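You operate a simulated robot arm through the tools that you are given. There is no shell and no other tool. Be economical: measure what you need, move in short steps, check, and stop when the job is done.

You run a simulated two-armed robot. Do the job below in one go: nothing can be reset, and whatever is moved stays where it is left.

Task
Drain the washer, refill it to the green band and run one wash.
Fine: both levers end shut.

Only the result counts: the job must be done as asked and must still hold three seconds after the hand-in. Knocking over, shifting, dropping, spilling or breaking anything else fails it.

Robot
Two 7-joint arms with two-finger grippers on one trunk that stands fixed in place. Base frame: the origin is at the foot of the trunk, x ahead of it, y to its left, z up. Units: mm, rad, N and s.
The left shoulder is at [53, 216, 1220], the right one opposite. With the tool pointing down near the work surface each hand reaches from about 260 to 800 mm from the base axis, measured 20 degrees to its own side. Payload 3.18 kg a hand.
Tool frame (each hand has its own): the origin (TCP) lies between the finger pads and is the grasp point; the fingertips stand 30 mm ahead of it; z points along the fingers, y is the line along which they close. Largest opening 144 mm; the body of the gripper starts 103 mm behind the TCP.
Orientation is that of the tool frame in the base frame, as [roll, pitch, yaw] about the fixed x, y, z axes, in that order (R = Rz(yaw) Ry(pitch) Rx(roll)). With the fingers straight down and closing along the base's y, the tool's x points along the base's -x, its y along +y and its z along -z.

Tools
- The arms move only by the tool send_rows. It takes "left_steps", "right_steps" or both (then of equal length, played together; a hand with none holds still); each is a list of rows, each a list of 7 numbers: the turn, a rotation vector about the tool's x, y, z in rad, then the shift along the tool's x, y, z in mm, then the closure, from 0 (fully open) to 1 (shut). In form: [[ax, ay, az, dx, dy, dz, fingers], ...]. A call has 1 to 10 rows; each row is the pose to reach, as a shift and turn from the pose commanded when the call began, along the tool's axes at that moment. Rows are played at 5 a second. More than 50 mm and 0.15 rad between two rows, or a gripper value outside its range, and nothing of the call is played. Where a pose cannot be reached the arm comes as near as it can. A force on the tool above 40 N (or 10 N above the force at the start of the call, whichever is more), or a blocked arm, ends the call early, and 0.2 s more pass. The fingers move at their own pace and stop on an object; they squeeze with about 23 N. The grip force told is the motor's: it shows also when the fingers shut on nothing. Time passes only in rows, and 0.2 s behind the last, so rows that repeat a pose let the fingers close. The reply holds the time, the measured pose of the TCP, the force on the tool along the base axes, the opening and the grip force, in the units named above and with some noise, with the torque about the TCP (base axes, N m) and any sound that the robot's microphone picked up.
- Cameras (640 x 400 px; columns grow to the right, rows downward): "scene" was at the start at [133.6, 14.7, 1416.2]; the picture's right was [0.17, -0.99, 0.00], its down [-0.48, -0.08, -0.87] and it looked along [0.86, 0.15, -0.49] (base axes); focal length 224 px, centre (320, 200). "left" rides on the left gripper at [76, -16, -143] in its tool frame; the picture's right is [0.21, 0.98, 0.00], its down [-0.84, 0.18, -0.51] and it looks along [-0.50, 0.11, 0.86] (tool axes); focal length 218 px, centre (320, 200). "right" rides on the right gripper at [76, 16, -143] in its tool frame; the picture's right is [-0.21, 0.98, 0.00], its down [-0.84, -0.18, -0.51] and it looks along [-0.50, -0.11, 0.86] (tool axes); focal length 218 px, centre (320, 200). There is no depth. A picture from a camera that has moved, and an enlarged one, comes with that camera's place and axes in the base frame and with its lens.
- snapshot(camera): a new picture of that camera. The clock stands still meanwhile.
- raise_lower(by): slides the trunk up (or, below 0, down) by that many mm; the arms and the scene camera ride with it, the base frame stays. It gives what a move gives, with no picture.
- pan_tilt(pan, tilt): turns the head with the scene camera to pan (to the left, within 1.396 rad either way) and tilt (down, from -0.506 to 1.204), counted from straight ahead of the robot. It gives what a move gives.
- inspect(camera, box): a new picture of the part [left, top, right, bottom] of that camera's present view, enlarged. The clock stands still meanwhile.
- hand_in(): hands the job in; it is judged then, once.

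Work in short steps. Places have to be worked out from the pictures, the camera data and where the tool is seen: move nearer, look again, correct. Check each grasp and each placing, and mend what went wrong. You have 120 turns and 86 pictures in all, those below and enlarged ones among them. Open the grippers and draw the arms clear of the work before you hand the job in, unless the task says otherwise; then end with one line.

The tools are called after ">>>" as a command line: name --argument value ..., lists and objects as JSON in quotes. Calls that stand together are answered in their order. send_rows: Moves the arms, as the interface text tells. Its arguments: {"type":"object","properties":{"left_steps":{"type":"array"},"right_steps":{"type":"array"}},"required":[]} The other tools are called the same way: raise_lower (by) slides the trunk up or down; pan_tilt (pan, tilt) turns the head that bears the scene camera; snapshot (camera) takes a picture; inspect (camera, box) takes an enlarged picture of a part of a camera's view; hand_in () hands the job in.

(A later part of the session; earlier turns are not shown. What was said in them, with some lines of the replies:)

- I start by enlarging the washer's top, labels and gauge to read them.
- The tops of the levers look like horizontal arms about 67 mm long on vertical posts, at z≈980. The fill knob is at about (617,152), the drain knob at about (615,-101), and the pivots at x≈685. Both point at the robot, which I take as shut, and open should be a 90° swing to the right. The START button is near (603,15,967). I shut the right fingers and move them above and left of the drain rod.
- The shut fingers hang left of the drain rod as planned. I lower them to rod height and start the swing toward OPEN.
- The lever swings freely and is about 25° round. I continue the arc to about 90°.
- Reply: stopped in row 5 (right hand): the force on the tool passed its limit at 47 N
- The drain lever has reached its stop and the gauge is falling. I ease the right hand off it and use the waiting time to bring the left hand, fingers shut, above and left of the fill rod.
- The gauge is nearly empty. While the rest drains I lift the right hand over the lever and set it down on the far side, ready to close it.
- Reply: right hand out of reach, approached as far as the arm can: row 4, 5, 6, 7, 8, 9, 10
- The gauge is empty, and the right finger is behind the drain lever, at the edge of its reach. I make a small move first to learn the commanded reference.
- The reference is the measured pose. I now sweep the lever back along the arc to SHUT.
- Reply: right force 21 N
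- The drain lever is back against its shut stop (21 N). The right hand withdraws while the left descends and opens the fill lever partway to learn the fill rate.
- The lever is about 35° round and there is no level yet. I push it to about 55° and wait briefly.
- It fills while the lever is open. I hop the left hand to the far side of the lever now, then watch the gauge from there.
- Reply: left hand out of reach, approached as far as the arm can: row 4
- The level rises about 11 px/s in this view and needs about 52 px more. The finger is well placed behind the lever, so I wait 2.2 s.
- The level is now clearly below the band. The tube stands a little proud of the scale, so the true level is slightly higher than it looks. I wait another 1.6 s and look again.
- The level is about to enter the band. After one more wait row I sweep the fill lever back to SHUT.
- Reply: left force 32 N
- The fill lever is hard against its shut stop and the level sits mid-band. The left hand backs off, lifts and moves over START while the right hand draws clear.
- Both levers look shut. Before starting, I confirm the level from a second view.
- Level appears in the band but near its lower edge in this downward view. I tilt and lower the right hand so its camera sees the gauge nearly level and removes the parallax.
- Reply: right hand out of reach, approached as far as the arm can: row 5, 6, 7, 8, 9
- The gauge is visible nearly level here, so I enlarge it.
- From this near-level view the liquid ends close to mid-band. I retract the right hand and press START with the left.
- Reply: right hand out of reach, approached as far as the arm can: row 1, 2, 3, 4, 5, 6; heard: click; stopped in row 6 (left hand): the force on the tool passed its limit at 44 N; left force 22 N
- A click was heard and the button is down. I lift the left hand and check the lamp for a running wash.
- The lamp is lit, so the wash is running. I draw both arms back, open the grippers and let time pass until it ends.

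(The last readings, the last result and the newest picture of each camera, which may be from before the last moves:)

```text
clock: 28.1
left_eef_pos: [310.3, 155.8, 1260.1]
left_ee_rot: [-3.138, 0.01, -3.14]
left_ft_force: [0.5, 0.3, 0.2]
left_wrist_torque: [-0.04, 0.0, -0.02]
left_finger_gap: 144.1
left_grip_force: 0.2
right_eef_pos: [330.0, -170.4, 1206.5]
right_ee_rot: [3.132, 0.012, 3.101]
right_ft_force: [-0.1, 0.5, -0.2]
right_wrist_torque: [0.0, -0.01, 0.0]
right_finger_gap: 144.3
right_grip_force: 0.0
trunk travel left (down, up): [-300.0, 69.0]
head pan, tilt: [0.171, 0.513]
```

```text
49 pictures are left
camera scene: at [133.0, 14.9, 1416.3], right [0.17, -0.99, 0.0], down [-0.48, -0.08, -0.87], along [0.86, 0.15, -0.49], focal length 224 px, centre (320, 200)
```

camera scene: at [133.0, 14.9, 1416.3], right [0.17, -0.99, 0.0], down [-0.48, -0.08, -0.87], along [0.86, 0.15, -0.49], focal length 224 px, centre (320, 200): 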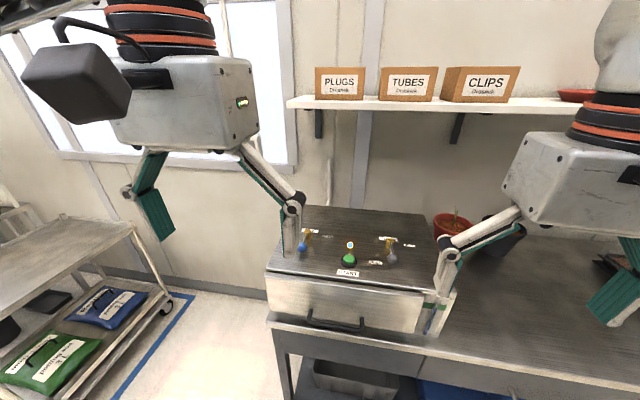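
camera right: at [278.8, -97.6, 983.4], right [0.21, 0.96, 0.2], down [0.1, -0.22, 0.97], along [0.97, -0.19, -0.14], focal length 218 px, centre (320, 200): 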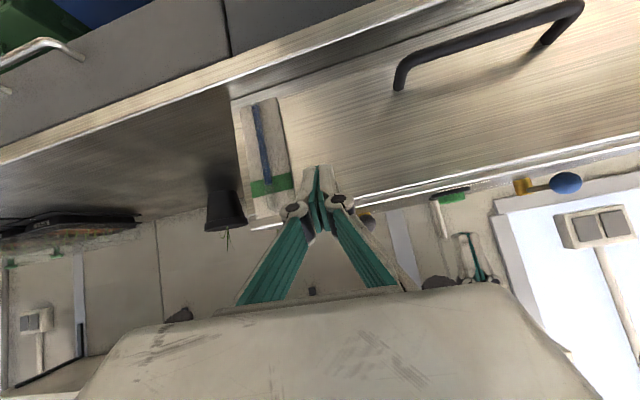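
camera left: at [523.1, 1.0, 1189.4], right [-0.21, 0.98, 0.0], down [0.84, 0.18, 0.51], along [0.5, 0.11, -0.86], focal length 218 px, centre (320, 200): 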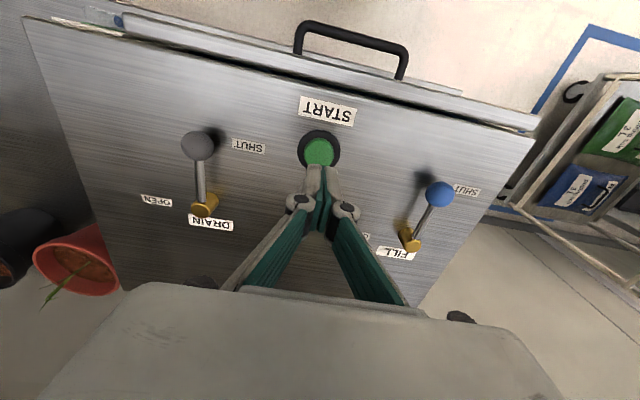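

The lamp is still on. I wait with both hands still.

>>> send_rows --left_steps '[[0, 0, 0, 0, 0, 0, 0], [0, 0, 0, 0, 0, 0, 0], [0, 0, 0, 0, 0, 0, 0], [0, 0, 0, 0, 0, 0, 0], [0, 0, 0, 0, 0, 0, 0], [0, 0, 0, 0, 0, 0, 0], [0, 0, 0, 0, 0, 0, 0], [0, 0, 0, 0, 0, 0, 0], [0, 0, 0, 0, 0, 0, 0], [0, 0, 0, 0, 0, 0, 0]]'

>>> send_rows --left_steps '[[0, 0, 0, 0, 0, 0, 0], [0, 0, 0, 0, 0, 0, 0], [0, 0, 0, 0, 0, 0, 0], [0, 0, 0, 0, 0, 0, 0], [0, 0, 0, 0, 0, 0, 0], [0, 0, 0, 0, 0, 0, 0], [0, 0, 0, 0, 0, 0, 0], [0, 0, 0, 0, 0, 0, 0], [0, 0, 0, 0, 0, 0, 0], [0, 0, 0, 0, 0, 0, 0]]'

>>> inspect --camera "scene" --box '[260, 200, 460, 340]'

```text
clock: 30.3
left_eef_pos: [311.1, 155.6, 1260.4]
left_ee_rot: [-3.138, 0.009, 3.14]
left_ft_force: [-0.9, 1.1, 0.7]
left_wrist_torque: [-0.01, 0.01, 0.05]
left_finger_gap: 143.7
left_grip_force: 0.1
right_eef_pos: [330.0, -171.7, 1206.3]
right_ee_rot: [3.132, 0.012, 3.101]
right_ft_force: [-0.6, 0.7, -0.1]
right_wrist_torque: [0.01, -0.03, 0.0]
right_finger_gap: 143.9
right_grip_force: 0.1
trunk travel left (down, up): [-300.0, 69.0]
head pan, tilt: [0.171, 0.513]
```

```text
clock: 32.5
left_eef_pos: [311.5, 155.3, 1259.5]
left_ee_rot: [-3.139, 0.008, 3.141]
left_ft_force: [0.3, -0.4, 0.0]
left_wrist_torque: [0.0, -0.03, 0.0]
left_finger_gap: 144.0
left_grip_force: 0.1
right_eef_pos: [330.1, -172.3, 1206.2]
right_ee_rot: [3.133, 0.011, 3.102]
right_ft_force: [0.0, -0.7, 0.1]
right_wrist_torque: [0.01, -0.02, 0.02]
right_finger_gap: 144.3
right_grip_force: 0.0
trunk travel left (down, up): [-300.0, 69.0]
head pan, tilt: [0.171, 0.513]
```

```text
2.86 times, centred on (360, 270) of scene
camera zoom: at [133.6, 14.7, 1416.2], right [0.17, -0.99, 0.0], down [-0.48, -0.08, -0.87], along [0.86, 0.15, -0.49], focal length 641 px, centre (206, 0)
```

zoom: 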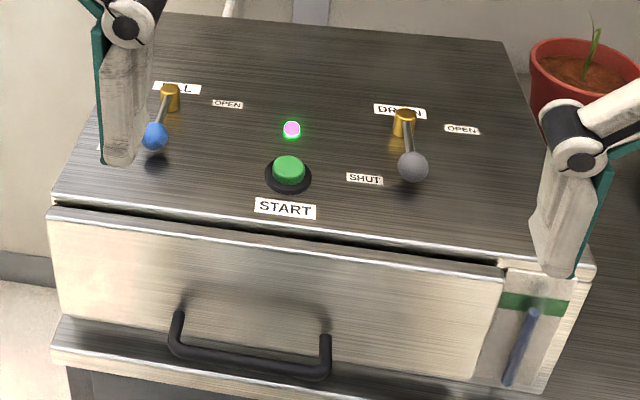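

The lamp has gone from amber to green, which I read as the wash finished. Both levers are shut, the level is still in the band, and the arms are clear with grippers open, so I hand in.

>>> hand_in

```text
The job is handed in.
```

I drained the washer until the gauge read empty, refilled it to about the middle of the green band and ran one wash; the lamp turned from amber to green, both levers are shut, and I have handed the job in.
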